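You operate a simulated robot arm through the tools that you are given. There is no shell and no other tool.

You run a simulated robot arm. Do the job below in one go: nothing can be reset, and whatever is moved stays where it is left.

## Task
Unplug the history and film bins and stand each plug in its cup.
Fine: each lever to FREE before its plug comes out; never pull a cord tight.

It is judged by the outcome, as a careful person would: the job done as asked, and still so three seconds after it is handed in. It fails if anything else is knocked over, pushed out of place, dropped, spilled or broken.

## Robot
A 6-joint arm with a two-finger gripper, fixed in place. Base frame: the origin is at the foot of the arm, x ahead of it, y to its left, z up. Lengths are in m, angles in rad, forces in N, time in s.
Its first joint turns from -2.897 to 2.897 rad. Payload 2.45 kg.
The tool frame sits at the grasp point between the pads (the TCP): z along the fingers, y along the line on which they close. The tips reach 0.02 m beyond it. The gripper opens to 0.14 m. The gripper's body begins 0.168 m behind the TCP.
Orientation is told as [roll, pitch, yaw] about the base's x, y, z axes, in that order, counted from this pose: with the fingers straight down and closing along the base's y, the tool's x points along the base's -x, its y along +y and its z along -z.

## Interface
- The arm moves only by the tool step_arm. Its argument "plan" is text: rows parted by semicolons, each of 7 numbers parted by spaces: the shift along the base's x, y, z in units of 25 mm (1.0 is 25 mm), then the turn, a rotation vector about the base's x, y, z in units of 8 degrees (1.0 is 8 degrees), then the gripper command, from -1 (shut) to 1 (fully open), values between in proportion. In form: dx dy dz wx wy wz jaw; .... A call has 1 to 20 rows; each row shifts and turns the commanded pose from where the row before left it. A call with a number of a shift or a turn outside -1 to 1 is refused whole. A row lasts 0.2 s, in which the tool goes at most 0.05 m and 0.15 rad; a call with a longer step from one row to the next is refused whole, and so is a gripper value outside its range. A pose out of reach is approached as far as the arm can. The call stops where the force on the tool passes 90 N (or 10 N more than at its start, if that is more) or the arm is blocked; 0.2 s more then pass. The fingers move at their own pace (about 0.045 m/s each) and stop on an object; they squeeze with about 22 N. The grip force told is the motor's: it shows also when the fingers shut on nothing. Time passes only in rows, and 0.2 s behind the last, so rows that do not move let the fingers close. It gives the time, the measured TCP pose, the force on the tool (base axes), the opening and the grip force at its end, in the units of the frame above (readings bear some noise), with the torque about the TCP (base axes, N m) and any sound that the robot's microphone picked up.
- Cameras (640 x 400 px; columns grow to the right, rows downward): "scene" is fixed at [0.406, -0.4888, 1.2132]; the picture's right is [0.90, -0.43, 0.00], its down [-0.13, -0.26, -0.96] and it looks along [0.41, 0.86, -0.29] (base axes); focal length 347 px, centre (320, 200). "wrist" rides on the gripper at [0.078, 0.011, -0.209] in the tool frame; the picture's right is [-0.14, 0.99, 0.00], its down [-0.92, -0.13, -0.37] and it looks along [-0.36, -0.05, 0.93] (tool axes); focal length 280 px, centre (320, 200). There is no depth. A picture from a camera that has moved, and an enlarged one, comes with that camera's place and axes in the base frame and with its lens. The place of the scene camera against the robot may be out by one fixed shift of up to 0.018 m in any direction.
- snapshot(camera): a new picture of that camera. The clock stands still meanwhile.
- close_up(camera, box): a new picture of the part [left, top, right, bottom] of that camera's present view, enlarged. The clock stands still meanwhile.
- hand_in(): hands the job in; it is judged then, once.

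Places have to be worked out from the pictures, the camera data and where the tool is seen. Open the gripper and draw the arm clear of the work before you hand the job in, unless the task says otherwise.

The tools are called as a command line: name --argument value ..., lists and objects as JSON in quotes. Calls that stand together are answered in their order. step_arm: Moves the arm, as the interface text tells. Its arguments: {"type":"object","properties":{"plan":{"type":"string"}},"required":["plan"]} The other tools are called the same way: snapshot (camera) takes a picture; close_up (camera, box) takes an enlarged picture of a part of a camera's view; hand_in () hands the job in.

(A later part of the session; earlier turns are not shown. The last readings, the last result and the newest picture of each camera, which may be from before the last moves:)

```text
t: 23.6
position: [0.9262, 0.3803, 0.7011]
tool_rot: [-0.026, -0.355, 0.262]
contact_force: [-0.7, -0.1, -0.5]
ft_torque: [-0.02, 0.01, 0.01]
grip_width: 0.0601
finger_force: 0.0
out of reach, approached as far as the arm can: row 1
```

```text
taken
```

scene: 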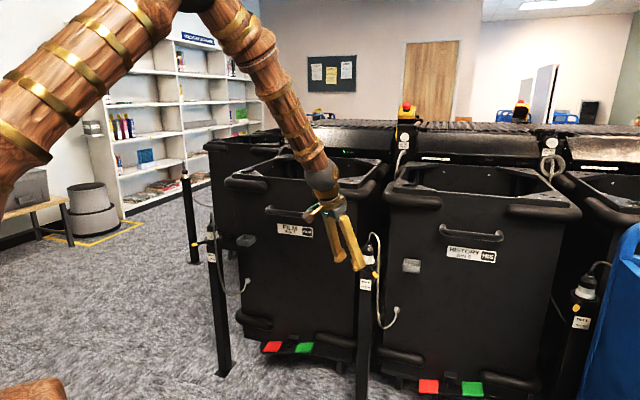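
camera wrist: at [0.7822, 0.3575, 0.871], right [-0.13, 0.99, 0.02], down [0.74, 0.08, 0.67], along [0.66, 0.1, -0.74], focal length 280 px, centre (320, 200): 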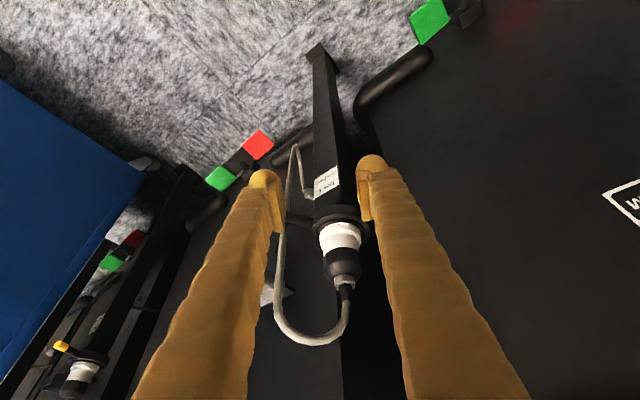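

The arm's geometry is clear now: tilt is limited to the forearm's own slope, which flattens as it reaches out, so tilt will be available near the plug. Plug 5 axis re-measured at ≈(1.020, 0.4155). I'll go to the pre-grasp line, and move 30 mm outward while restoring ~28° tilt.

step_arm --plan "0.65 0.63 0.04 0.18 0.048 0 -0.14; 0 0 0 0 0 0 -0.14; 0.58 0.145 0 0.242 -0.97 0 -0.14; 0.58 0.145 0 0 0 0 -0.14; 0 0 0 0 0 0 -0.14"

snapshot --camera "wrist"

close_up --camera "scene" --box '[320, 200, 420, 290]'

```text
t: 24.8
position: [0.9609, 0.4042, 0.6968]
tool_rot: [-0.014, -0.506, 0.256]
contact_force: [0.4, -0.1, 0.2]
ft_torque: [0.02, 0.0, 0.02]
grip_width: 0.0603
finger_force: 0.0
out of reach, approached as far as the arm can: row 1, 3
```

```text
taken
camera wrist: at [0.7934, 0.3741, 0.8418], right [-0.13, 0.99, 0.05], down [0.64, 0.04, 0.77], along [0.76, 0.13, -0.64], focal length 280 px, centre (320, 200)
```

wrist: 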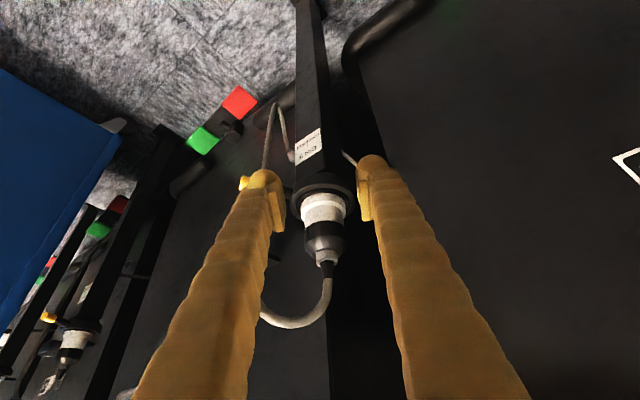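

```text
4.44 times, centred on (370, 245) of scene
camera zoom: at [0.406, -0.4888, 1.2132], right [0.9, -0.43, 0.0], down [-0.13, -0.26, -0.96], along [0.41, 0.86, -0.29], focal length 1542 px, centre (98, 0)
```

zoom: 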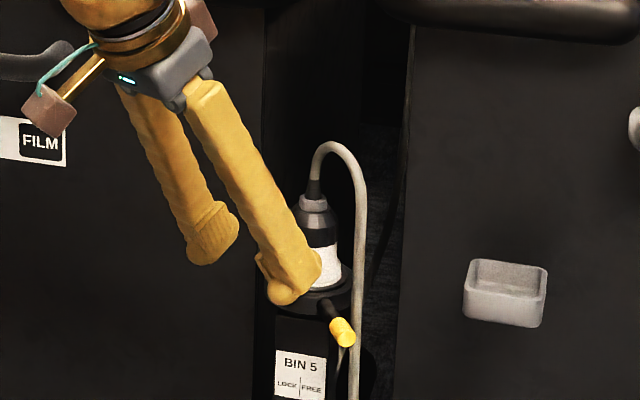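

Plug 5 is centred between the fingers; the hanging cord is ~18 mm outside the right finger's path. I'll advance 40 mm, then re-check before the last 20 mm.

step_arm --plan "0.4 0.08 0.03 0 0 0 -0.14; 0.4 0.08 0.03 0 0 0 -0.14; 0.4 0.08 0.03 0 0 0 -0.14; 0.4 0.08 0.03 0 0 0 -0.14; 0 0 0 0 0 0 -0.14"

snapshot --camera "wrist"

close_up --camera "scene" --box '[330, 210, 410, 290]'

```text
t: 26.0
position: [0.9989, 0.4117, 0.6988]
tool_rot: [-0.015, -0.505, 0.256]
contact_force: [0.2, 0.1, -0.5]
ft_torque: [0.0, 0.03, -0.03]
grip_width: 0.06
finger_force: 0.1
```

```text
taken
camera wrist: at [0.8318, 0.382, 0.8444], right [-0.13, 0.99, 0.05], down [0.64, 0.04, 0.77], along [0.76, 0.13, -0.64], focal length 280 px, centre (320, 200)
```

wrist: 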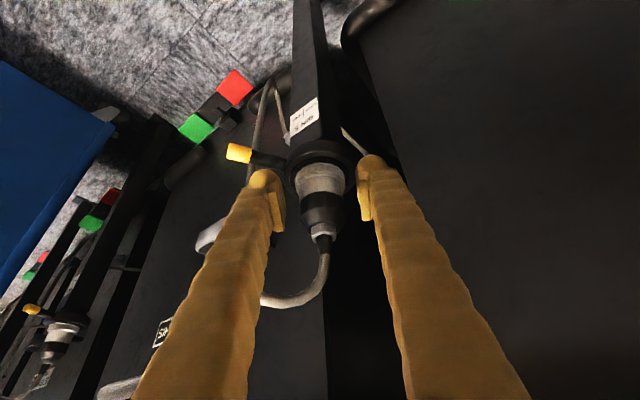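

```text
5.00 times, centred on (370, 250) of scene
camera zoom: at [0.406, -0.4888, 1.2132], right [0.9, -0.43, 0.0], down [-0.13, -0.26, -0.96], along [0.41, 0.86, -0.29], focal length 1735 px, centre (70, -50)
```

zoom: 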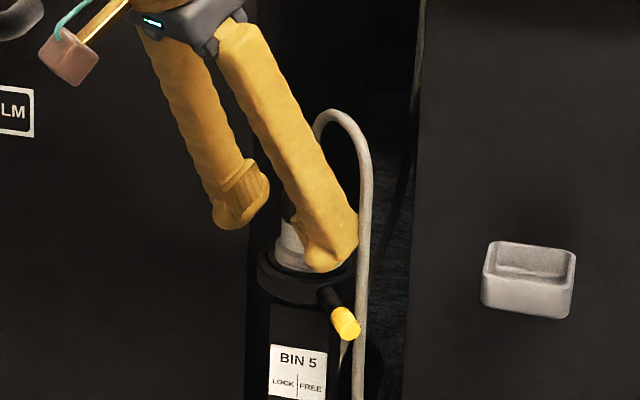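

Still centred with clearance both sides. I'll advance the last ~21 mm.

step_arm --plan "0.4 0.08 0.03 0 0 0 -0.14; 0.42 0.09 0.03 0 0 0 -0.14; 0 0 0 0 0 0 -0.14"

close_up --camera "wrist" --box '[220, 100, 420, 300]'

close_up --camera "scene" --box '[330, 210, 410, 290]'

```text
t: 26.8
position: [1.0197, 0.4169, 0.702]
tool_rot: [-0.016, -0.505, 0.255]
contact_force: [-0.3, -0.4, 0.3]
ft_torque: [-0.01, 0.01, -0.01]
grip_width: 0.0601
finger_force: 0.1
```

```text
2.00 times, centred on (320, 200) of wrist
camera zoom: at [0.8525, 0.3863, 0.8471], right [-0.13, 0.99, 0.05], down [0.64, 0.04, 0.77], along [0.76, 0.13, -0.64], focal length 561 px, centre (320, 200)
```

zoom: 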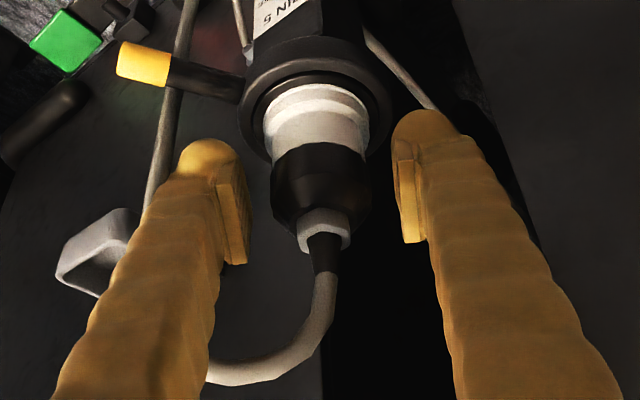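

```text
5.00 times, centred on (370, 250) of scene
camera zoom: at [0.406, -0.4888, 1.2132], right [0.9, -0.43, 0.0], down [-0.13, -0.26, -0.96], along [0.41, 0.86, -0.29], focal length 1735 px, centre (70, -50)
```

zoom: 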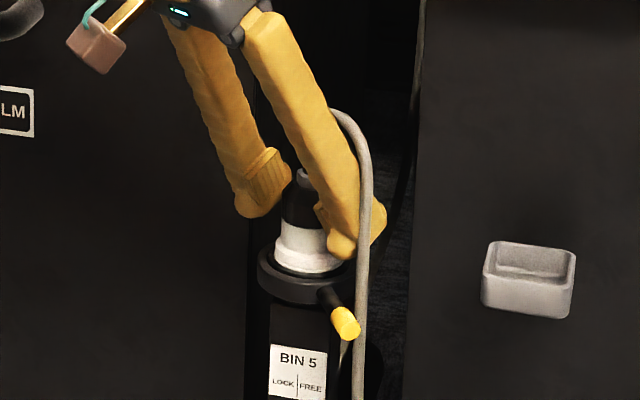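

The black body of the plug is exactly at the TCP, centred; the cord is outside the right finger. Closing on the plug.

step_arm --plan "0 0 0 0 0 0 -1; 0 0 0 0 0 0 -1; 0 0 0 0 0 0 -1"

close_up --camera "wrist" --box '[220, 100, 420, 300]'

```text
t: 27.6
position: [1.0193, 0.4155, 0.7012]
tool_rot: [-0.016, -0.507, 0.253]
contact_force: [1.8, 2.0, 0.0]
ft_torque: [0.06, -0.05, -0.06]
grip_width: 0.0392
finger_force: 21.6
```

```text
2.00 times, centred on (320, 200) of wrist
camera zoom: at [0.8524, 0.3863, 0.8471], right [-0.13, 0.99, 0.05], down [0.64, 0.04, 0.77], along [0.76, 0.13, -0.64], focal length 561 px, centre (320, 200)
```

zoom: 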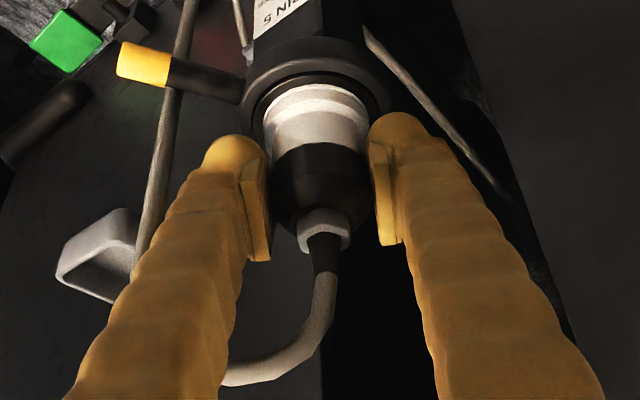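

Gripped: 39 mm width, 21.6 N. Lifting slowly, straight up, watching the force.

step_arm --plan "0 0 0.2 0 0 0 -1; 0 0 0.2 0 0 0 -1; 0 0 0.2 0 0 0 -1"

close_up --camera "wrist" --box '[220, 100, 420, 300]'

close_up --camera "scene" --box '[330, 210, 410, 290]'

```text
t: 28.4
position: [1.0204, 0.4168, 0.7158]
tool_rot: [-0.016, -0.503, 0.254]
contact_force: [-0.2, -0.3, -0.9]
ft_torque: [-0.01, -0.01, -0.05]
grip_width: 0.0393
finger_force: 21.6
heard: snap
```

```text
2.00 times, centred on (320, 200) of wrist
camera zoom: at [0.8526, 0.3865, 0.8614], right [-0.13, 0.99, 0.05], down [0.64, 0.04, 0.77], along [0.76, 0.13, -0.64], focal length 561 px, centre (320, 200)
```

zoom: 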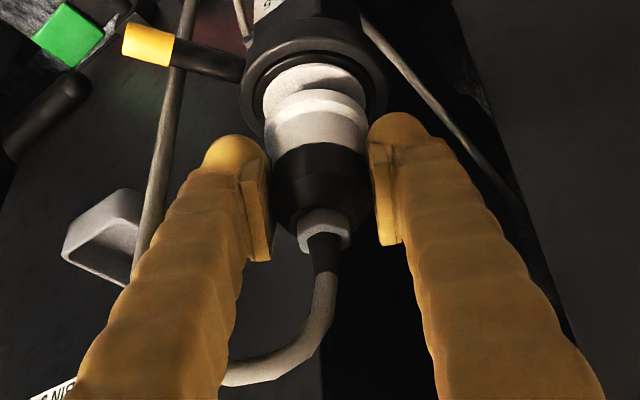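

```text
5.00 times, centred on (370, 250) of scene
camera zoom: at [0.406, -0.4888, 1.2132], right [0.9, -0.43, 0.0], down [-0.13, -0.26, -0.96], along [0.41, 0.86, -0.29], focal length 1735 px, centre (70, -50)
```

zoom: 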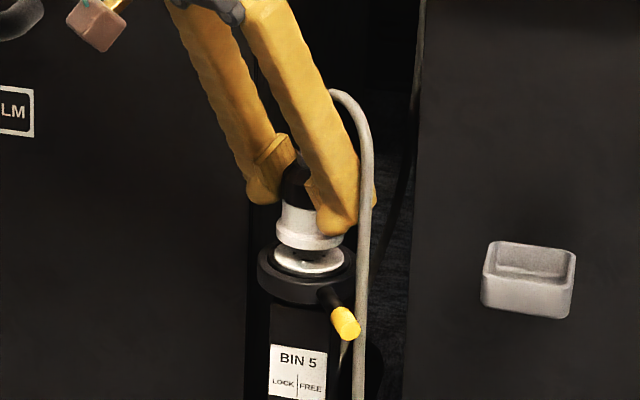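

A snap was heard as the plug popped loose from its socket, with negligible force now. Continue lifting another 45 mm and look at the underside and the cord slack.

step_arm --plan "0 0 0.4 0 0 0 -1; 0 0 0.4 0 0 0 -1; 0 0 0.5 0 0 0 -1; 0 0 0.5 0 0 0 -1; 0 0 0 0 0 0 -1"

close_up --camera "scene" --box '[330, 190, 430, 330]'

snapshot --camera "wrist"

```text
t: 29.6
position: [1.0193, 0.4162, 0.7605]
tool_rot: [-0.016, -0.506, 0.254]
contact_force: [0.4, -0.2, -0.8]
ft_torque: [0.01, 0.02, -0.02]
grip_width: 0.039
finger_force: 21.9
```

```text
2.86 times, centred on (380, 260) of scene
camera zoom: at [0.406, -0.4888, 1.2132], right [0.9, -0.43, 0.0], down [-0.13, -0.26, -0.96], along [0.41, 0.86, -0.29], focal length 991 px, centre (149, 29)
```

zoom: 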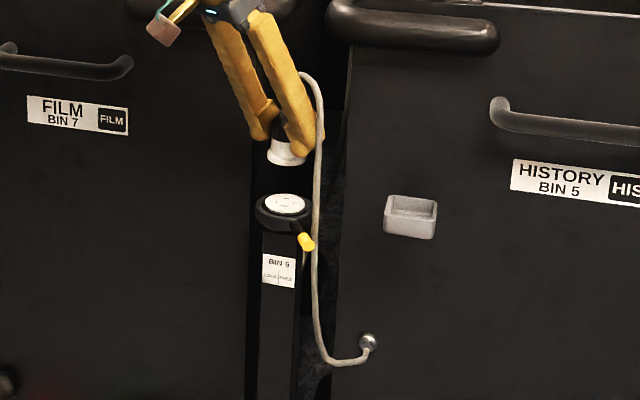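

```text
taken
camera wrist: at [0.8524, 0.3868, 0.9057], right [-0.13, 0.99, 0.05], down [0.64, 0.04, 0.77], along [0.76, 0.13, -0.64], focal length 280 px, centre (320, 200)
```

wrist: 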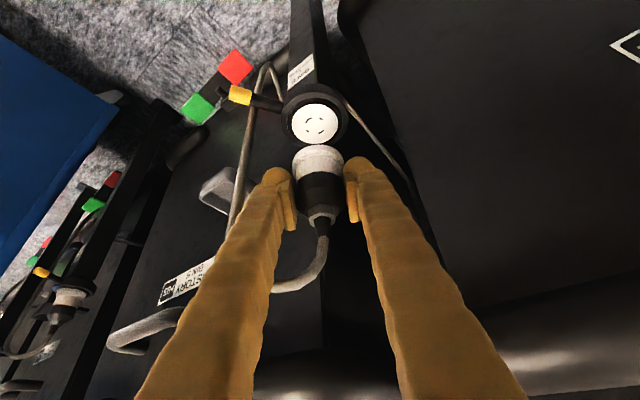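

close_up --camera "scene" --box '[350, 215, 390, 265]'

close_up --camera "wrist" --box '[180, 60, 360, 280]'

```text
8.00 times, centred on (370, 240) of scene
camera zoom: at [0.406, -0.4888, 1.2132], right [0.9, -0.43, 0.0], down [-0.13, -0.26, -0.96], along [0.41, 0.86, -0.29], focal length 2776 px, centre (-80, -120)
```

zoom: 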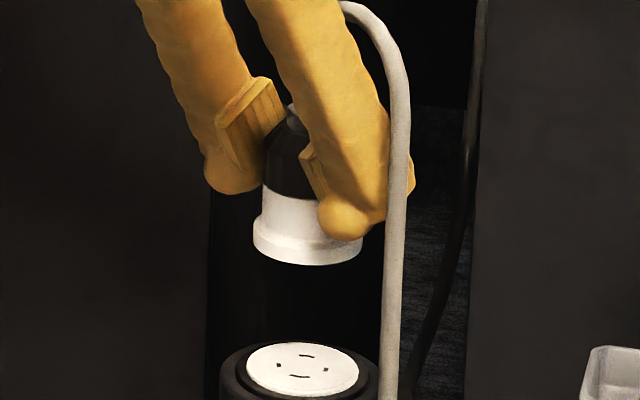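

```text
1.82 times, centred on (270, 170) of wrist
camera zoom: at [0.8524, 0.3868, 0.9057], right [-0.13, 0.99, 0.05], down [0.64, 0.04, 0.77], along [0.76, 0.13, -0.64], focal length 510 px, centre (411, 254)
```

zoom: 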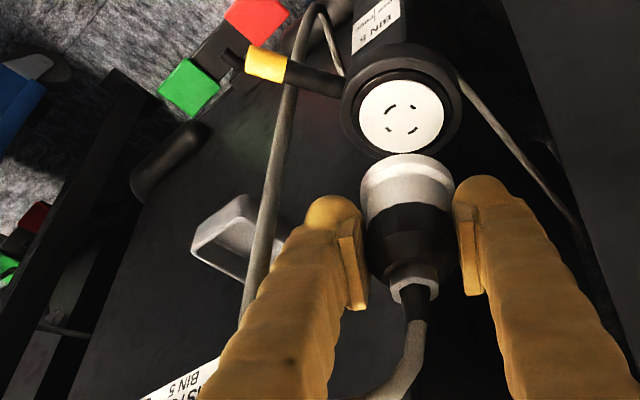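

close_up --camera "wrist" --box '[190, 155, 250, 225]'

close_up --camera "scene" --box '[395, 245, 435, 285]'

```text
5.71 times, centred on (220, 190) of wrist
camera zoom: at [0.8524, 0.3868, 0.9057], right [-0.13, 0.99, 0.05], down [0.64, 0.04, 0.77], along [0.76, 0.13, -0.64], focal length 1602 px, centre (891, 257)
```

zoom: 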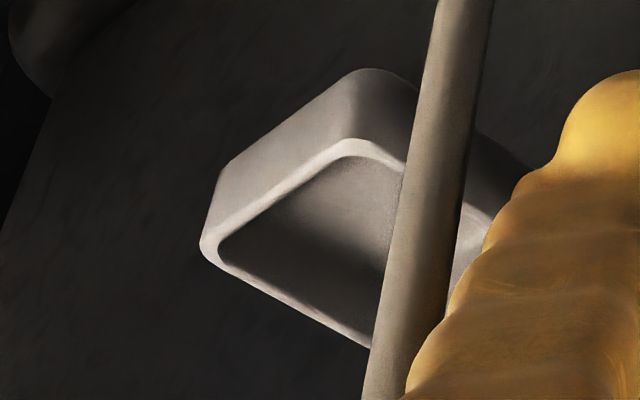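

```text
10.00 times, centred on (415, 265) of scene
camera zoom: at [0.406, -0.4888, 1.2132], right [0.9, -0.43, 0.0], down [-0.13, -0.26, -0.96], along [0.41, 0.86, -0.29], focal length 3470 px, centre (-630, -450)
```

zoom: 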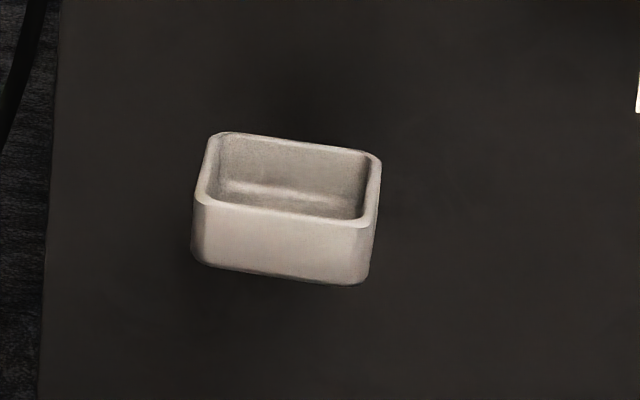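

Cup 5 triangulates cleanly: rim z≈0.669, centre ≈(1.141, 0.3195), inner width ≈51 mm against the plug's ~46 mm flange. Before traversing, I need to check the bin's upper bumper and handle versus the gripper body.

snapshot --camera "scene"

close_up --camera "scene" --box '[370, 150, 530, 260]'

close_up --camera "wrist" --box '[80, 240, 360, 400]'

```text
taken
```

scene: 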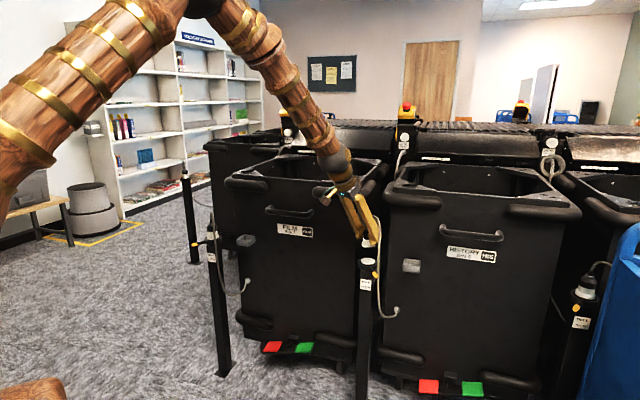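

```text
3.64 times, centred on (450, 205) of scene
camera zoom: at [0.406, -0.4888, 1.2132], right [0.9, -0.43, 0.0], down [-0.13, -0.26, -0.96], along [0.41, 0.86, -0.29], focal length 1262 px, centre (-153, 182)
```

zoom: 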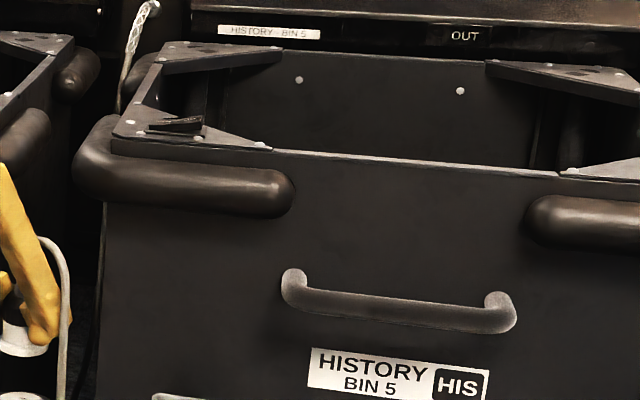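

```text
2.29 times, centred on (220, 320) of wrist
camera zoom: at [0.8524, 0.3868, 0.9057], right [-0.13, 0.99, 0.05], down [0.64, 0.04, 0.77], along [0.76, 0.13, -0.64], focal length 641 px, centre (549, -74)
```

zoom: 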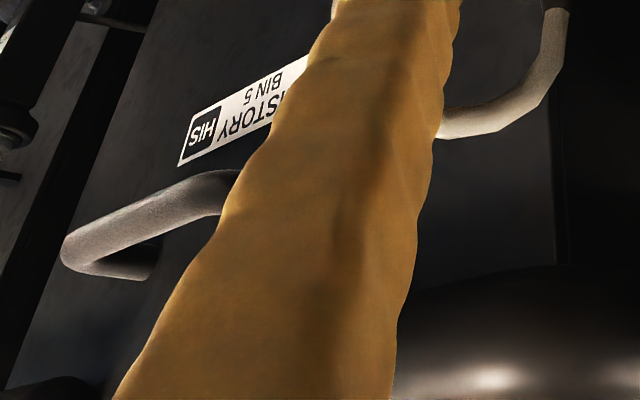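

The bin's upper-left bumper overhangs above cup 5 at z≈0.86–0.92, n just in front of the cup. I'll yaw the gripper to ~30° so its body stays clear, lower slightly, and traverse toward the cup, stopping just short to check.

step_arm --plan "0 0 0 0 0 0.65 -1; 0 0 0 0 0 0.65 -1; 0 0 0 0 0 0.65 -1; 0.6 -0.475 -0.1 0 0 0 -1; 0.6 -0.475 -0.1 0 0 0 -1; 0.6 -0.475 -0.1 0 0 0 -1; 0.6 -0.475 -0.1 0 0 0 -1; 0.6 -0.475 -0.1 0 0 0 -1; 0 0 0 0 0 0 -1"

snapshot --camera "wrist"

snapshot --camera "scene"

close_up --camera "scene" --box '[350, 180, 450, 320]'

```text
t: 31.6
position: [1.046, 0.3898, 0.7424]
tool_rot: [-0.065, -0.526, 0.393]
contact_force: [-0.1, 0.0, -0.3]
ft_torque: [0.0, 0.0, 0.01]
grip_width: 0.0394
finger_force: 21.8
out of reach, approached as far as the arm can: row 1, 2, 3, 5, 6, 7, 8
```

```text
taken
camera wrist: at [0.8782, 0.3464, 0.8838], right [-0.24, 0.97, 0.01], down [0.6, 0.14, 0.79], along [0.76, 0.19, -0.62], focal length 280 px, centre (320, 200)
```

wrist: 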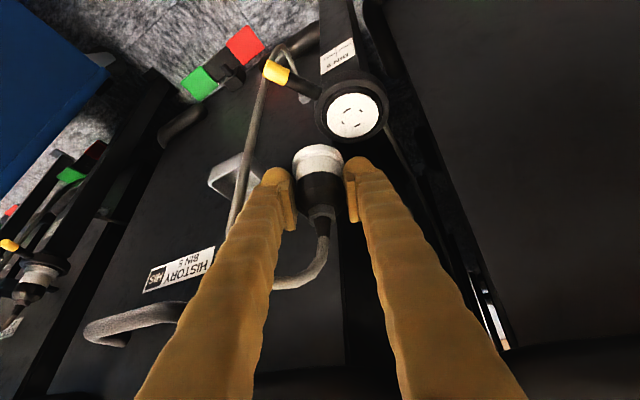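

```text
taken
```

scene: 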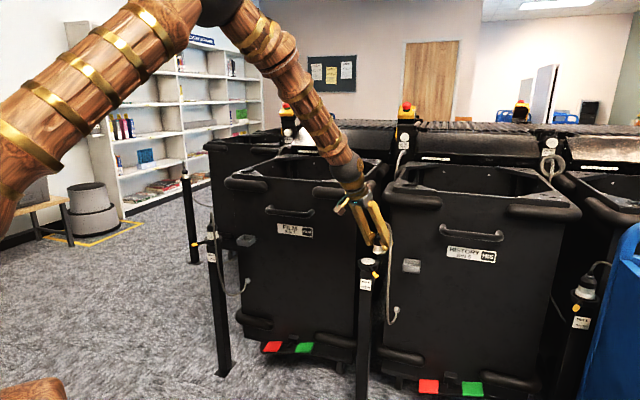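

```text
2.86 times, centred on (400, 250) of scene
camera zoom: at [0.406, -0.4888, 1.2132], right [0.9, -0.43, 0.0], down [-0.13, -0.26, -0.96], along [0.41, 0.86, -0.29], focal length 991 px, centre (91, 57)
```

zoom: 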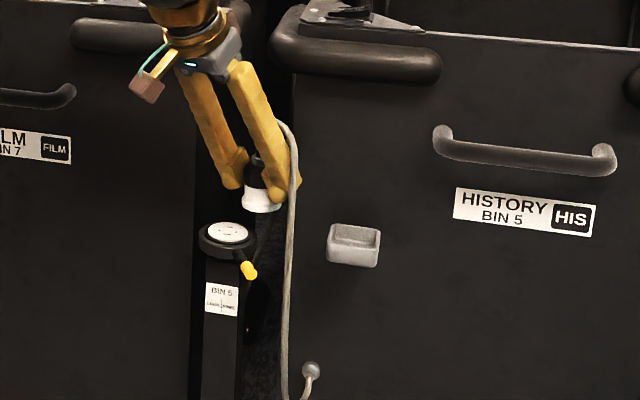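

The arm had gone into a flipped-wrist branch with limited heading, which explains the flags. Reachable there: tilt ~36°, heading ~8°, which is fine for cup 5. I'll re-orient in place (plug is above everything, cord slack), then read the pose.

step_arm --plan "0 0 0 0.167 -0.223 -0.525 -1; 0 0 0 0.167 -0.223 -0.525 -1; 0 0 0 0.167 -0.223 -0.525 -1; 0 0 0 0 0 0 -1"

```text
t: 32.6
position: [1.0466, 0.3909, 0.743]
tool_rot: [0.004, -0.626, 0.143]
contact_force: [0.2, -0.6, -1.5]
ft_torque: [-0.03, 0.03, -0.01]
grip_width: 0.0391
finger_force: 22.0
```

Model confirmed: no flags, pose level. Now traverse to above cup 5 at the same height (plug base ~18 mm above rim).

step_arm --plan "0.7 -0.58 0 0 0 0 -1; 0.7 -0.58 0 0 0 0 -1; 0.7 -0.58 0 0 0 0 -1; 0.7 -0.58 0 0 0 0 -1; 0.7 -0.58 0 0 0 0 -1; 0 0 0 0 0 0 -1"

snapshot --camera "wrist"

close_up --camera "scene" --box '[380, 190, 450, 290]'

snapshot --camera "scene"

```text
t: 34.0
position: [1.1342, 0.3203, 0.7409]
tool_rot: [0.004, -0.628, 0.143]
contact_force: [0.5, 0.1, -0.9]
ft_torque: [0.0, -0.03, 0.03]
grip_width: 0.0392
finger_force: 22.8
```

```text
taken
camera wrist: at [0.9497, 0.3027, 0.8652], right [-0.03, 1.0, 0.08], down [0.54, -0.05, 0.84], along [0.84, 0.07, -0.54], focal length 280 px, centre (320, 200)
```

wrist: 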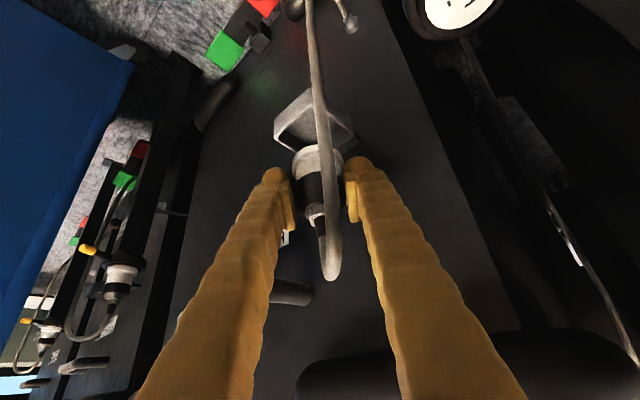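

```text
4.00 times, centred on (415, 240) of scene
camera zoom: at [0.406, -0.4888, 1.2132], right [0.9, -0.43, 0.0], down [-0.13, -0.26, -0.96], along [0.41, 0.86, -0.29], focal length 1388 px, centre (-60, 40)
```

zoom: 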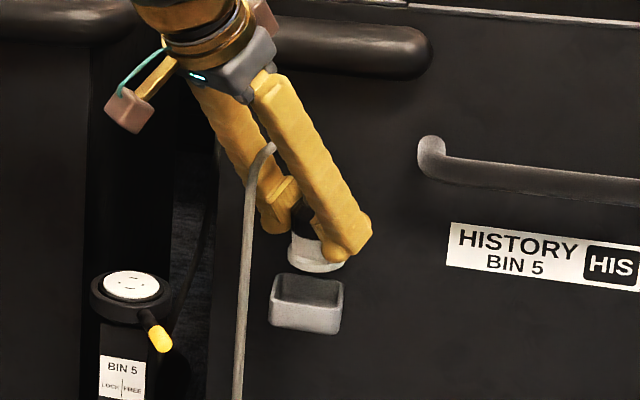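

```text
taken
```

scene: 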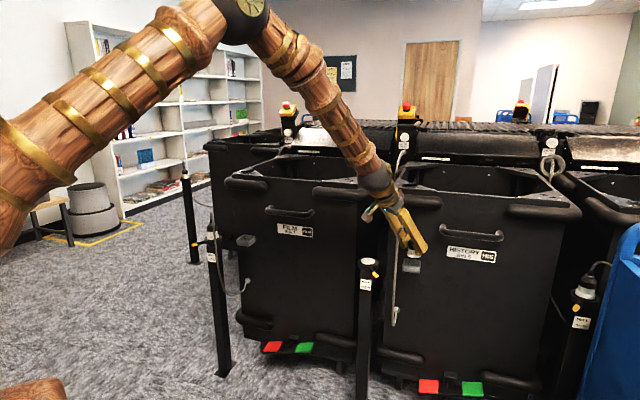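

The plug is above the cup, and the cord loops freely on the base side between the fingers. I'll zoom in to align plug flange with the cup.

close_up --camera "wrist" --box '[250, 70, 390, 260]'

close_up --camera "scene" --box '[395, 235, 435, 280]'

```text
2.11 times, centred on (320, 165) of wrist
camera zoom: at [0.9497, 0.3027, 0.8652], right [-0.03, 1.0, 0.08], down [0.54, -0.05, 0.84], along [0.84, 0.07, -0.54], focal length 590 px, centre (320, 274)
```

zoom: 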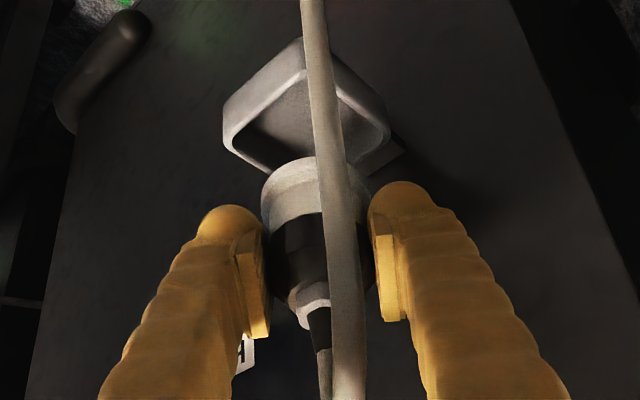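

```text
8.89 times, centred on (415, 258) of scene
camera zoom: at [0.406, -0.4888, 1.2132], right [0.9, -0.43, 0.0], down [-0.13, -0.26, -0.96], along [0.41, 0.86, -0.29], focal length 3084 px, centre (-524, -311)
```

zoom: 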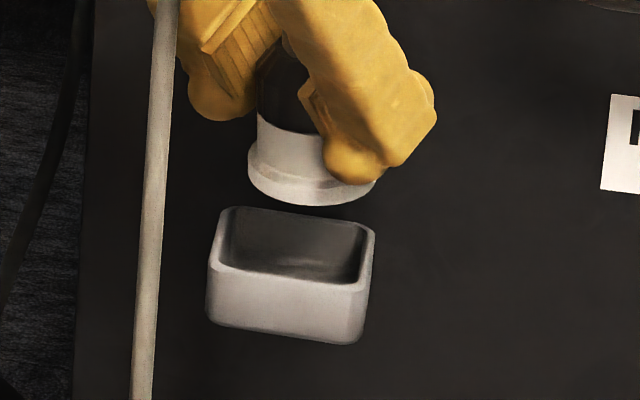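

Comparing both views, the plug base sits ~6 mm too far out (+x) relative to the cup centre. I'll shift −5 mm in x, −1.5 mm in y and lower 18 mm to hover just above the rim, then compare again with little parallax.

step_arm --plan "-0.1 -0.03 -0.36 0 0 0 -1; -0.1 -0.03 -0.36 0 0 0 -1; 0 0 0 0 0 0 -1"

close_up --camera "wrist" --box '[250, 70, 390, 260]'

close_up --camera "scene" --box '[395, 240, 430, 280]'

```text
t: 34.8
position: [1.1298, 0.3178, 0.7245]
tool_rot: [0.002, -0.627, 0.143]
contact_force: [0.2, -0.5, -0.7]
ft_torque: [0.01, -0.03, 0.0]
grip_width: 0.0393
finger_force: 22.1
```

```text
2.11 times, centred on (320, 165) of wrist
camera zoom: at [0.9451, 0.301, 0.8479], right [-0.03, 1.0, 0.08], down [0.54, -0.05, 0.84], along [0.84, 0.07, -0.54], focal length 590 px, centre (320, 274)
```

zoom: 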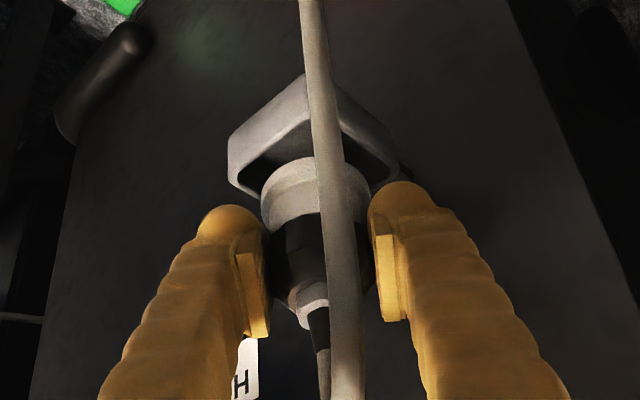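

```text
10.00 times, centred on (412, 260) of scene
camera zoom: at [0.406, -0.4888, 1.2132], right [0.9, -0.43, 0.0], down [-0.13, -0.26, -0.96], along [0.41, 0.86, -0.29], focal length 3470 px, centre (-605, -400)
```

zoom: 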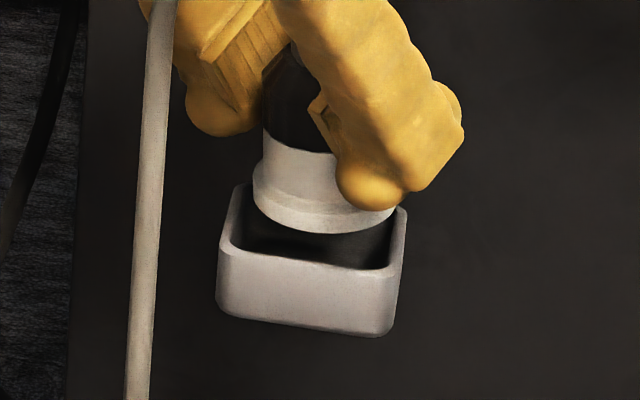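

Lateral alignment is within 0.5 mm; the plug is ~2.8 mm too far in +x per both views. I'll correct that and lower 12 mm so the flange just enters the rim.

step_arm --plan "-0.11 0 0 0 0 0 -1; 0 0 -0.16 0 0 0 -1; 0 0 -0.16 0 0 0 -1; 0 0 -0.16 0 0 0 -1; 0 0 0 0 0 0 -1"

close_up --camera "wrist" --box '[250, 70, 390, 260]'

close_up --camera "scene" --box '[395, 240, 430, 280]'

```text
t: 36.0
position: [1.1256, 0.3177, 0.7119]
tool_rot: [0.003, -0.629, 0.143]
contact_force: [3.5, 3.4, 2.0]
ft_torque: [0.1, -0.06, 0.02]
grip_width: 0.0391
finger_force: 22.0
```

```text
2.11 times, centred on (320, 165) of wrist
camera zoom: at [0.9412, 0.3003, 0.8356], right [-0.03, 1.0, 0.08], down [0.54, -0.05, 0.84], along [0.84, 0.07, -0.54], focal length 590 px, centre (320, 274)
```

zoom: 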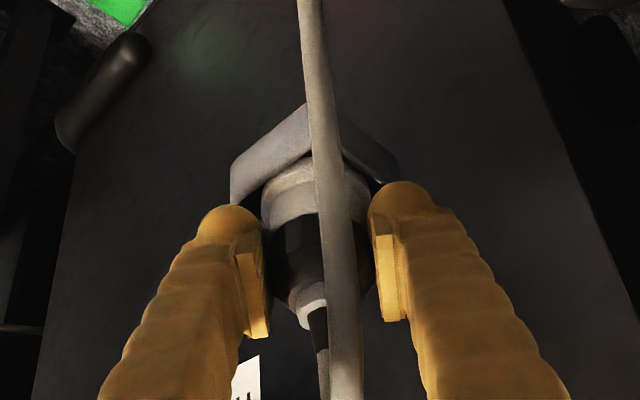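

```text
10.00 times, centred on (412, 260) of scene
camera zoom: at [0.406, -0.4888, 1.2132], right [0.9, -0.43, 0.0], down [-0.13, -0.26, -0.96], along [0.41, 0.86, -0.29], focal length 3470 px, centre (-605, -400)
```

zoom: 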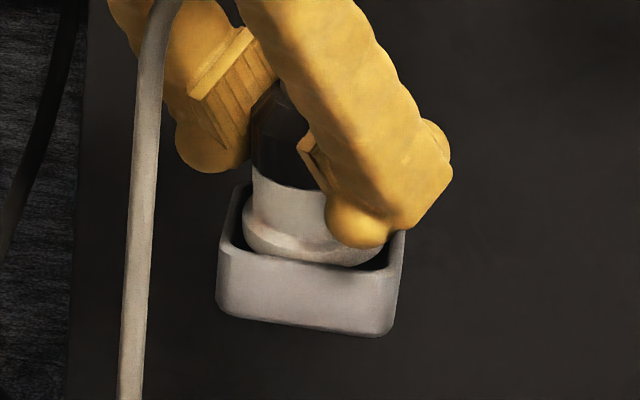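

Slight contact (≈3.5 N in +x and +y): the flange is touching the cup's front wall. I'll shift ~2 mm toward the bin along the normal and re-read.

step_arm --plan "0.06 0.06 0 0 0 0 -1; 0 0 0 0 0 0 -1"

close_up --camera "scene" --box '[395, 240, 430, 280]'

```text
t: 36.6
position: [1.1284, 0.3189, 0.7109]
tool_rot: [0.003, -0.626, 0.142]
contact_force: [-0.7, -0.2, -1.6]
ft_torque: [0.0, 0.03, -0.03]
grip_width: 0.0392
finger_force: 22.1
```

```text
10.00 times, centred on (412, 260) of scene
camera zoom: at [0.406, -0.4888, 1.2132], right [0.9, -0.43, 0.0], down [-0.13, -0.26, -0.96], along [0.41, 0.86, -0.29], focal length 3470 px, centre (-605, -400)
```

zoom: 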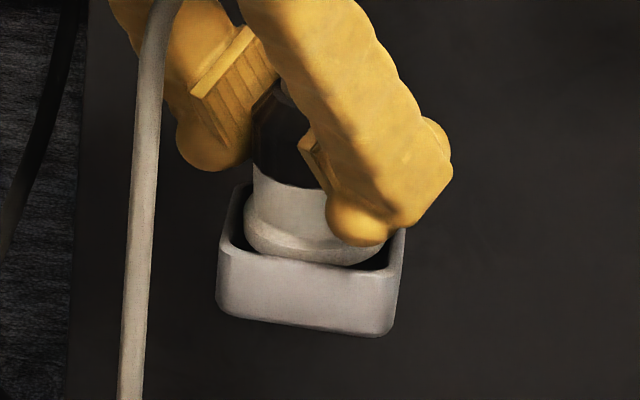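

Contact gone. Continue lowering 8 mm.

step_arm --plan "0 0 -0.12 0 0 0 -1; 0 0 -0.12 0 0 0 -1; 0 0 -0.08 0 0 0 -1"

close_up --camera "scene" --box '[395, 240, 430, 280]'

```text
t: 37.4
position: [1.1278, 0.3192, 0.705]
tool_rot: [0.005, -0.628, 0.145]
contact_force: [-0.2, 0.5, -1.5]
ft_torque: [0.03, -0.04, 0.0]
grip_width: 0.0388
finger_force: 22.0
```

```text
10.00 times, centred on (412, 260) of scene
camera zoom: at [0.406, -0.4888, 1.2132], right [0.9, -0.43, 0.0], down [-0.13, -0.26, -0.96], along [0.41, 0.86, -0.29], focal length 3470 px, centre (-605, -400)
```

zoom: 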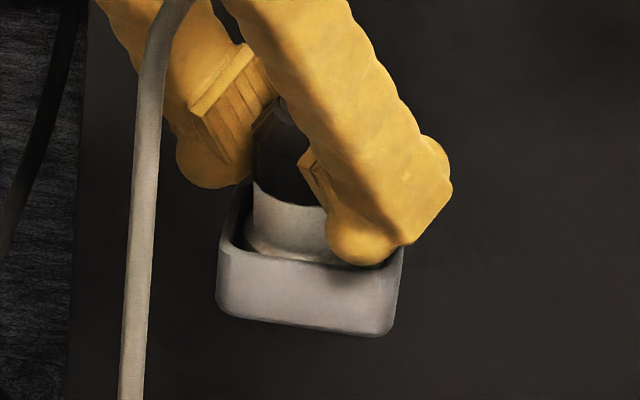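

Plug is entering the cup without contact. Lower a bit more.

step_arm --plan "0 0 -0.1 0 0 0 -1; 0 0 -0.1 0 0 0 -1; 0 0 -0.06 0 0 0 -1; 0 0 0 0 0 0 -1"

close_up --camera "scene" --box '[395, 240, 430, 280]'

close_up --camera "wrist" --box '[250, 70, 390, 260]'

```text
t: 38.4
position: [1.1279, 0.3197, 0.6981]
tool_rot: [0.005, -0.625, 0.143]
contact_force: [-0.5, -0.3, 0.0]
ft_torque: [0.01, -0.01, 0.0]
grip_width: 0.0389
finger_force: 22.2
```

```text
10.00 times, centred on (412, 260) of scene
camera zoom: at [0.406, -0.4888, 1.2132], right [0.9, -0.43, 0.0], down [-0.13, -0.26, -0.96], along [0.41, 0.86, -0.29], focal length 3470 px, centre (-605, -400)
```

zoom: 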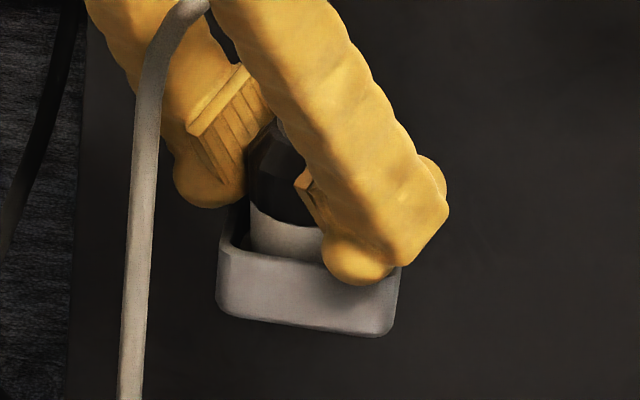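

```text
2.11 times, centred on (320, 165) of wrist
camera zoom: at [0.9428, 0.3019, 0.8214], right [-0.03, 1.0, 0.08], down [0.54, -0.05, 0.84], along [0.84, 0.07, -0.54], focal length 590 px, centre (320, 274)
```

zoom: 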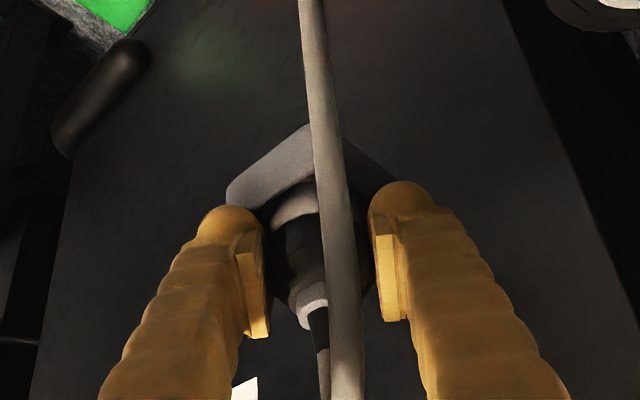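

step_arm --plan "0 0 -0.08 0 0 0 -1; 0 0 -0.08 0 0 0 -1; 0 0 0 0 0 0 -1"

```text
t: 39.2
position: [1.1287, 0.3198, 0.697]
tool_rot: [0.003, -0.631, 0.142]
contact_force: [-12.6, -5.7, 42.1]
ft_torque: [-1.1, 0.29, -0.29]
grip_width: 0.0395
finger_force: 22.0
```

A firm contact (42 N up). I'll lift 3 mm to unload and inspect what touched.

step_arm --plan "0 0 0.12 0 0 0 -1; 0 0 0 0 0 0 -1"

close_up --camera "scene" --box '[400, 245, 425, 275]'

close_up --camera "wrist" --box '[280, 120, 360, 220]'

```text
t: 39.8
position: [1.1269, 0.3202, 0.6967]
tool_rot: [0.004, -0.625, 0.146]
contact_force: [9.1, 1.0, 18.8]
ft_torque: [-0.55, -0.24, 0.3]
grip_width: 0.0391
finger_force: 21.9
```

```text
13.33 times, centred on (412, 260) of scene
camera zoom: at [0.406, -0.4888, 1.2132], right [0.9, -0.43, 0.0], down [-0.13, -0.26, -0.96], along [0.41, 0.86, -0.29], focal length 4626 px, centre (-913, -600)
```

zoom: 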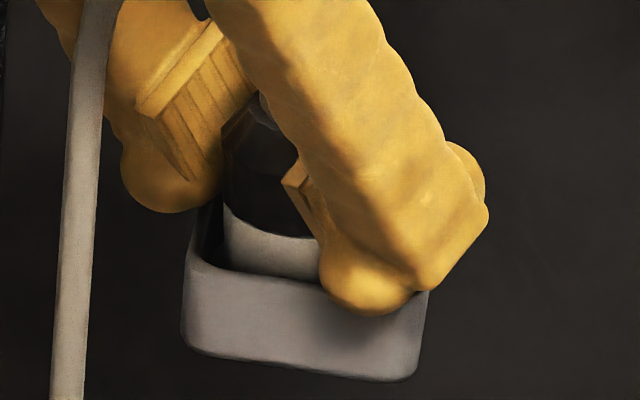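

```text
4.00 times, centred on (320, 170) of wrist
camera zoom: at [0.9419, 0.3021, 0.8209], right [-0.03, 1.0, 0.08], down [0.54, -0.05, 0.84], along [0.84, 0.07, -0.54], focal length 1122 px, centre (320, 320)
```

zoom: 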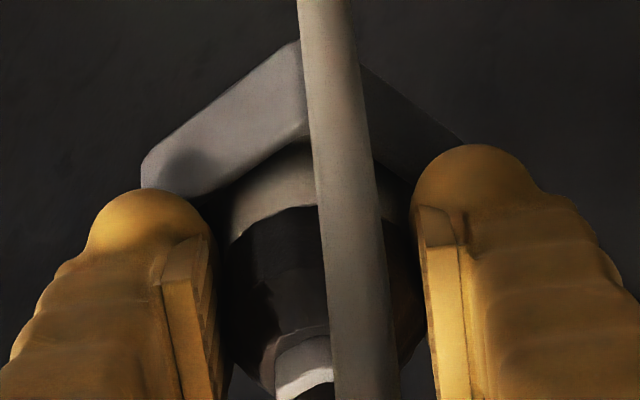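

The right fingertip is on the cup's rim corner; the plug base is only ~2–5 mm above the cup floor. I'll raise 2 mm to unload, then open the gripper modestly.

step_arm --plan "0 0 0.08 0 0 0 -1; 0 0 0 0 0 0 -1"

```text
t: 40.4
position: [1.127, 0.3178, 0.697]
tool_rot: [0.003, -0.624, 0.144]
contact_force: [-1.0, 0.5, 1.2]
ft_torque: [-0.05, 0.02, -0.04]
grip_width: 0.0393
finger_force: 22.2
```

Unloaded (≈1 N). Opening now.

step_arm --plan "0 0 0.02 0 0 0 -0.3; 0 0 0.02 0 0 0 -0.2; 0 0 0 0 0 0 -0.1; 0 0 0 0 0 0 -0.1"

close_up --camera "scene" --box '[380, 220, 440, 290]'

snapshot --camera "wrist"

```text
t: 41.4
position: [1.1278, 0.3191, 0.6985]
tool_rot: [0.004, -0.625, 0.143]
contact_force: [0.2, -0.1, 0.8]
ft_torque: [0.02, -0.01, -0.02]
grip_width: 0.0627
finger_force: 0.0
```

```text
5.71 times, centred on (410, 255) of scene
camera zoom: at [0.406, -0.4888, 1.2132], right [0.9, -0.43, 0.0], down [-0.13, -0.26, -0.96], along [0.41, 0.86, -0.29], focal length 1983 px, centre (-194, -114)
```

zoom: 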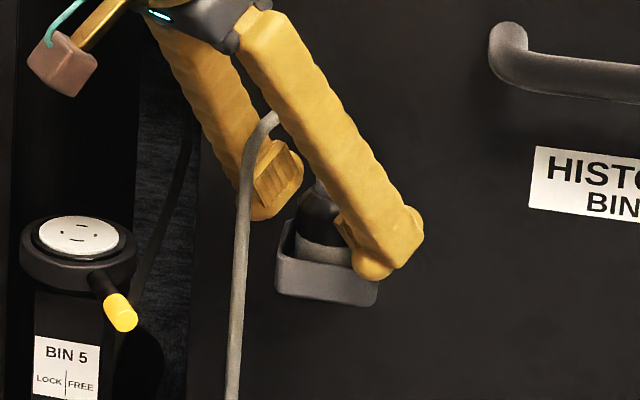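

```text
taken
camera wrist: at [0.9427, 0.3017, 0.824], right [-0.03, 1.0, 0.08], down [0.54, -0.05, 0.84], along [0.84, 0.07, -0.54], focal length 280 px, centre (320, 200)
```

wrist: 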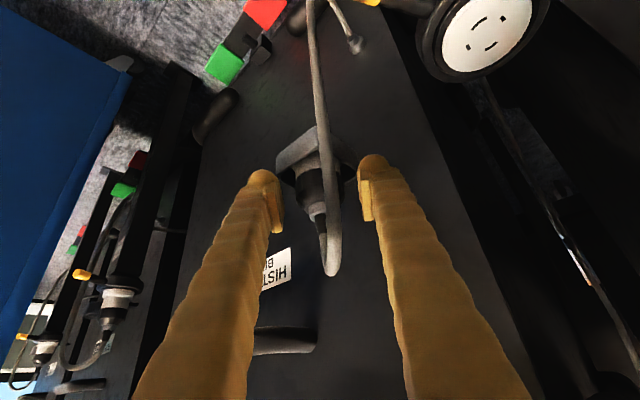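

The plug stands in the cup and the gripper is open around it, cord running freely between the fingers. I'll back out: slightly up, then base-ward.

step_arm --plan "-0.1 -0.01 0.3 0 0 0 -0.1; -0.4 -0.06 0.2 0 0 0 -0.1; -0.7 -0.1 0.1 0 0 0 -0.1; -0.8 -0.115 0 0 0 0 -0.1; -0.8 -0.115 0 0 0 0 -0.1; -0.8 -0.115 0 0 0 0 -0.1; 0 0 0 0 0 0 -0.1"

snapshot --camera "wrist"

close_up --camera "scene" --box '[350, 200, 450, 330]'

```text
t: 43.0
position: [1.0383, 0.3068, 0.714]
tool_rot: [0.003, -0.627, 0.144]
contact_force: [-0.7, 0.0, 0.4]
ft_torque: [-0.03, 0.02, -0.01]
grip_width: 0.063
finger_force: 0.0
```

```text
taken
camera wrist: at [0.8524, 0.2887, 0.8376], right [-0.03, 1.0, 0.08], down [0.54, -0.05, 0.84], along [0.84, 0.07, -0.54], focal length 280 px, centre (320, 200)
```

wrist: 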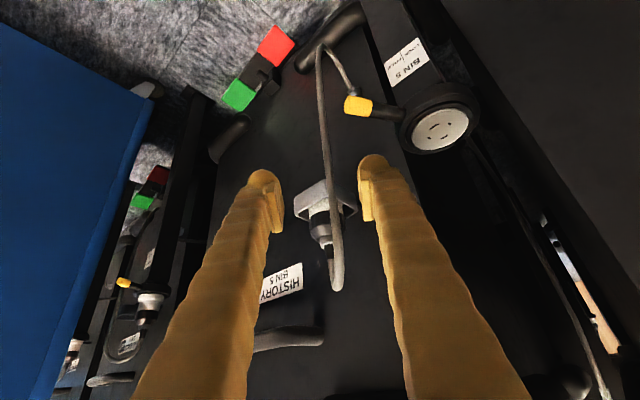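

```text
3.08 times, centred on (400, 265) of scene
camera zoom: at [0.406, -0.4888, 1.2132], right [0.9, -0.43, 0.0], down [-0.13, -0.26, -0.96], along [0.41, 0.86, -0.29], focal length 1068 px, centre (74, 0)
```

zoom: 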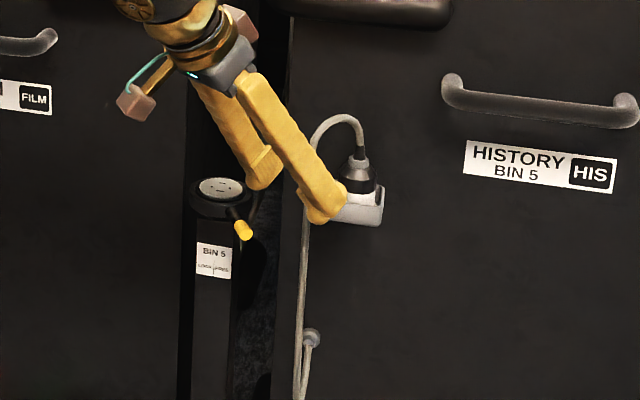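

Plug 5 stands upright in its cup with slack cord. I'll retreat further into free space; this also lets the wrist unwind from the flipped branch.

step_arm --plan "-0.846 -0.12 0.206 0 0 0 -0.1; -0.846 -0.12 0.206 0 0 0 -0.1; -0.846 -0.12 0.206 0 0 0 -0.1; -0.846 -0.12 0.206 0 0 0 -0.1; -0.846 -0.12 0.206 0 0 0 -0.1; -0.846 -0.12 0.206 0 0 0 -0.1; -0.846 -0.12 0.206 0 0 0 -0.1; 0 0 0 0 0 0 -0.1"

close_up --camera "scene" --box '[350, 200, 450, 330]'

```text
t: 44.8
position: [0.8907, 0.2839, 0.751]
tool_rot: [0.003, -0.626, 0.144]
contact_force: [0.2, 0.4, -0.4]
ft_torque: [0.03, 0.05, 0.01]
grip_width: 0.0631
finger_force: 0.0
```

```text
3.08 times, centred on (400, 265) of scene
camera zoom: at [0.406, -0.4888, 1.2132], right [0.9, -0.43, 0.0], down [-0.13, -0.26, -0.96], along [0.41, 0.86, -0.29], focal length 1068 px, centre (74, 0)
```

zoom: 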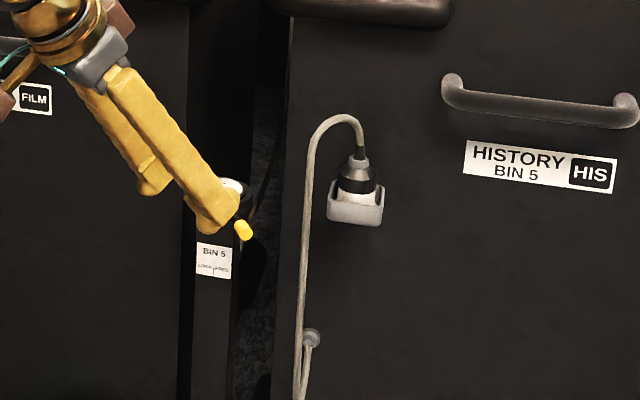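

History's plug stands upright in its cup with the cord slack. Now unwind the wrist: align heading with the arm plane, then reduce the tilt straight through.

step_arm --plan "0 0 0 0 0 0.775 -1; 0 0 0 0 0 0.775 -1; 0 0 0 0 0 0 -1; -0.2 0 0.2 -0.283 0.761 0 -1; -0.2 0 0.2 -0.283 0.761 0 -1; -0.2 0 0.2 -0.283 0.761 0 -1; -0.2 0 0.2 -0.283 0.761 0 -1; 0 0 0 0 0 0 -1"

```text
t: 46.6
position: [0.8785, 0.2763, 0.764]
tool_rot: [-0.034, -0.245, 0.359]
contact_force: [0.0, 0.0, 0.9]
ft_torque: [0.0, 0.04, -0.03]
grip_width: 0.0
finger_force: 22.0
out of reach, approached as far as the arm can: row 4, 5
```

Wrist is back in the normal branch (tilt 14°). Now I'll swing over to the film side at safe radius (~0.87–0.90 m, z≈0.80), turning yaw to ~35°.

step_arm --plan "-0.714 0.976 0.144 0 0 0.18 -1; -0.714 0.976 0.144 0 0 0.18 -1; -0.714 0.976 0.144 0 0 0.18 -1; -0.714 0.976 0.144 0 0 0.18 -1; -0.714 0.976 0.144 0 0 0.18 -1; -0.714 0.976 0.144 0 0 0.18 -1; -0.714 0.976 0.144 0 0 0.18 -1; -0.714 0.976 0.144 0 0 0.18 -1; -0.714 0.976 0.144 0 0 0.18 -1; -0.714 0.976 0.144 0 0 0.18 -1; 0 0 0 0 0 0 -1"

step_arm --plan "-0.8 0.87 0 0 0 0 -1; -0.8 0.87 0 0 0 0 -1; -0.8 0.87 0 0 0 0 -1; -0.8 0.87 0 0 0 0 -1; -0.8 0.87 0 0 0 0 -1; -0.8 0.87 0 0 0 0 -1; -0.8 0.87 0 0 0 0 -1; -0.8 0.87 0 0 0 0 -1; -0.8 0.87 0 0 0 0 -1; -0.8 0.87 0 0 0 0 -1; 0 0 0 0 0 0 -1"

snapshot --camera "wrist"

snapshot --camera "scene"

```text
t: 49.0
position: [0.6993, 0.5188, 0.804]
tool_rot: [-0.034, -0.247, 0.608]
contact_force: [-0.3, -0.2, -0.3]
ft_torque: [0.01, 0.02, -0.02]
grip_width: 0.0001
finger_force: 21.6
```

```text
t: 51.4
position: [0.5018, 0.7395, 0.8006]
tool_rot: [-0.032, -0.247, 0.61]
contact_force: [-0.7, -0.3, -0.5]
ft_torque: [-0.03, 0.05, -0.01]
grip_width: 0.0001
finger_force: 22.1
```

```text
taken
camera wrist: at [0.3869, 0.6812, 0.9843], right [-0.45, 0.89, 0.0], down [0.72, 0.36, 0.59], along [0.52, 0.27, -0.81], focal length 280 px, centre (320, 200)
```

wrist: 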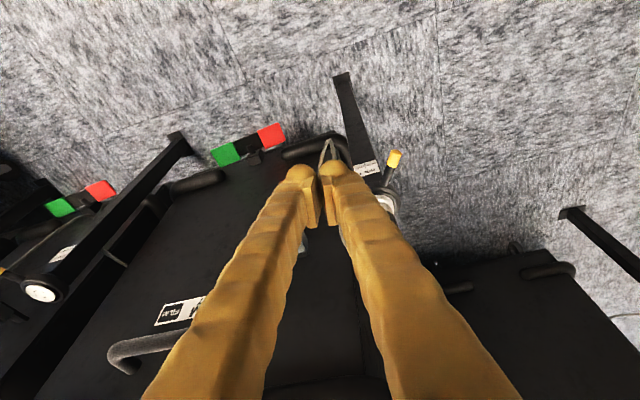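

```text
taken
```

scene: 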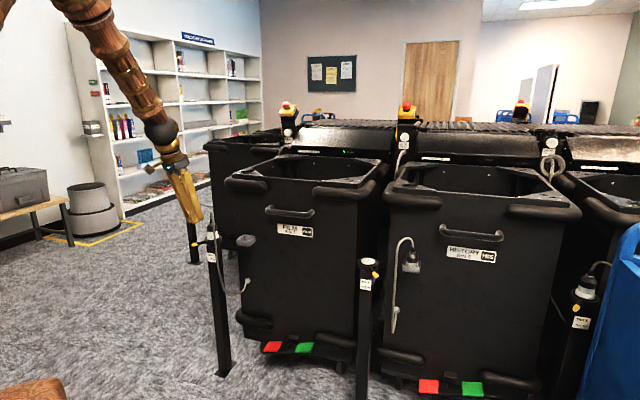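

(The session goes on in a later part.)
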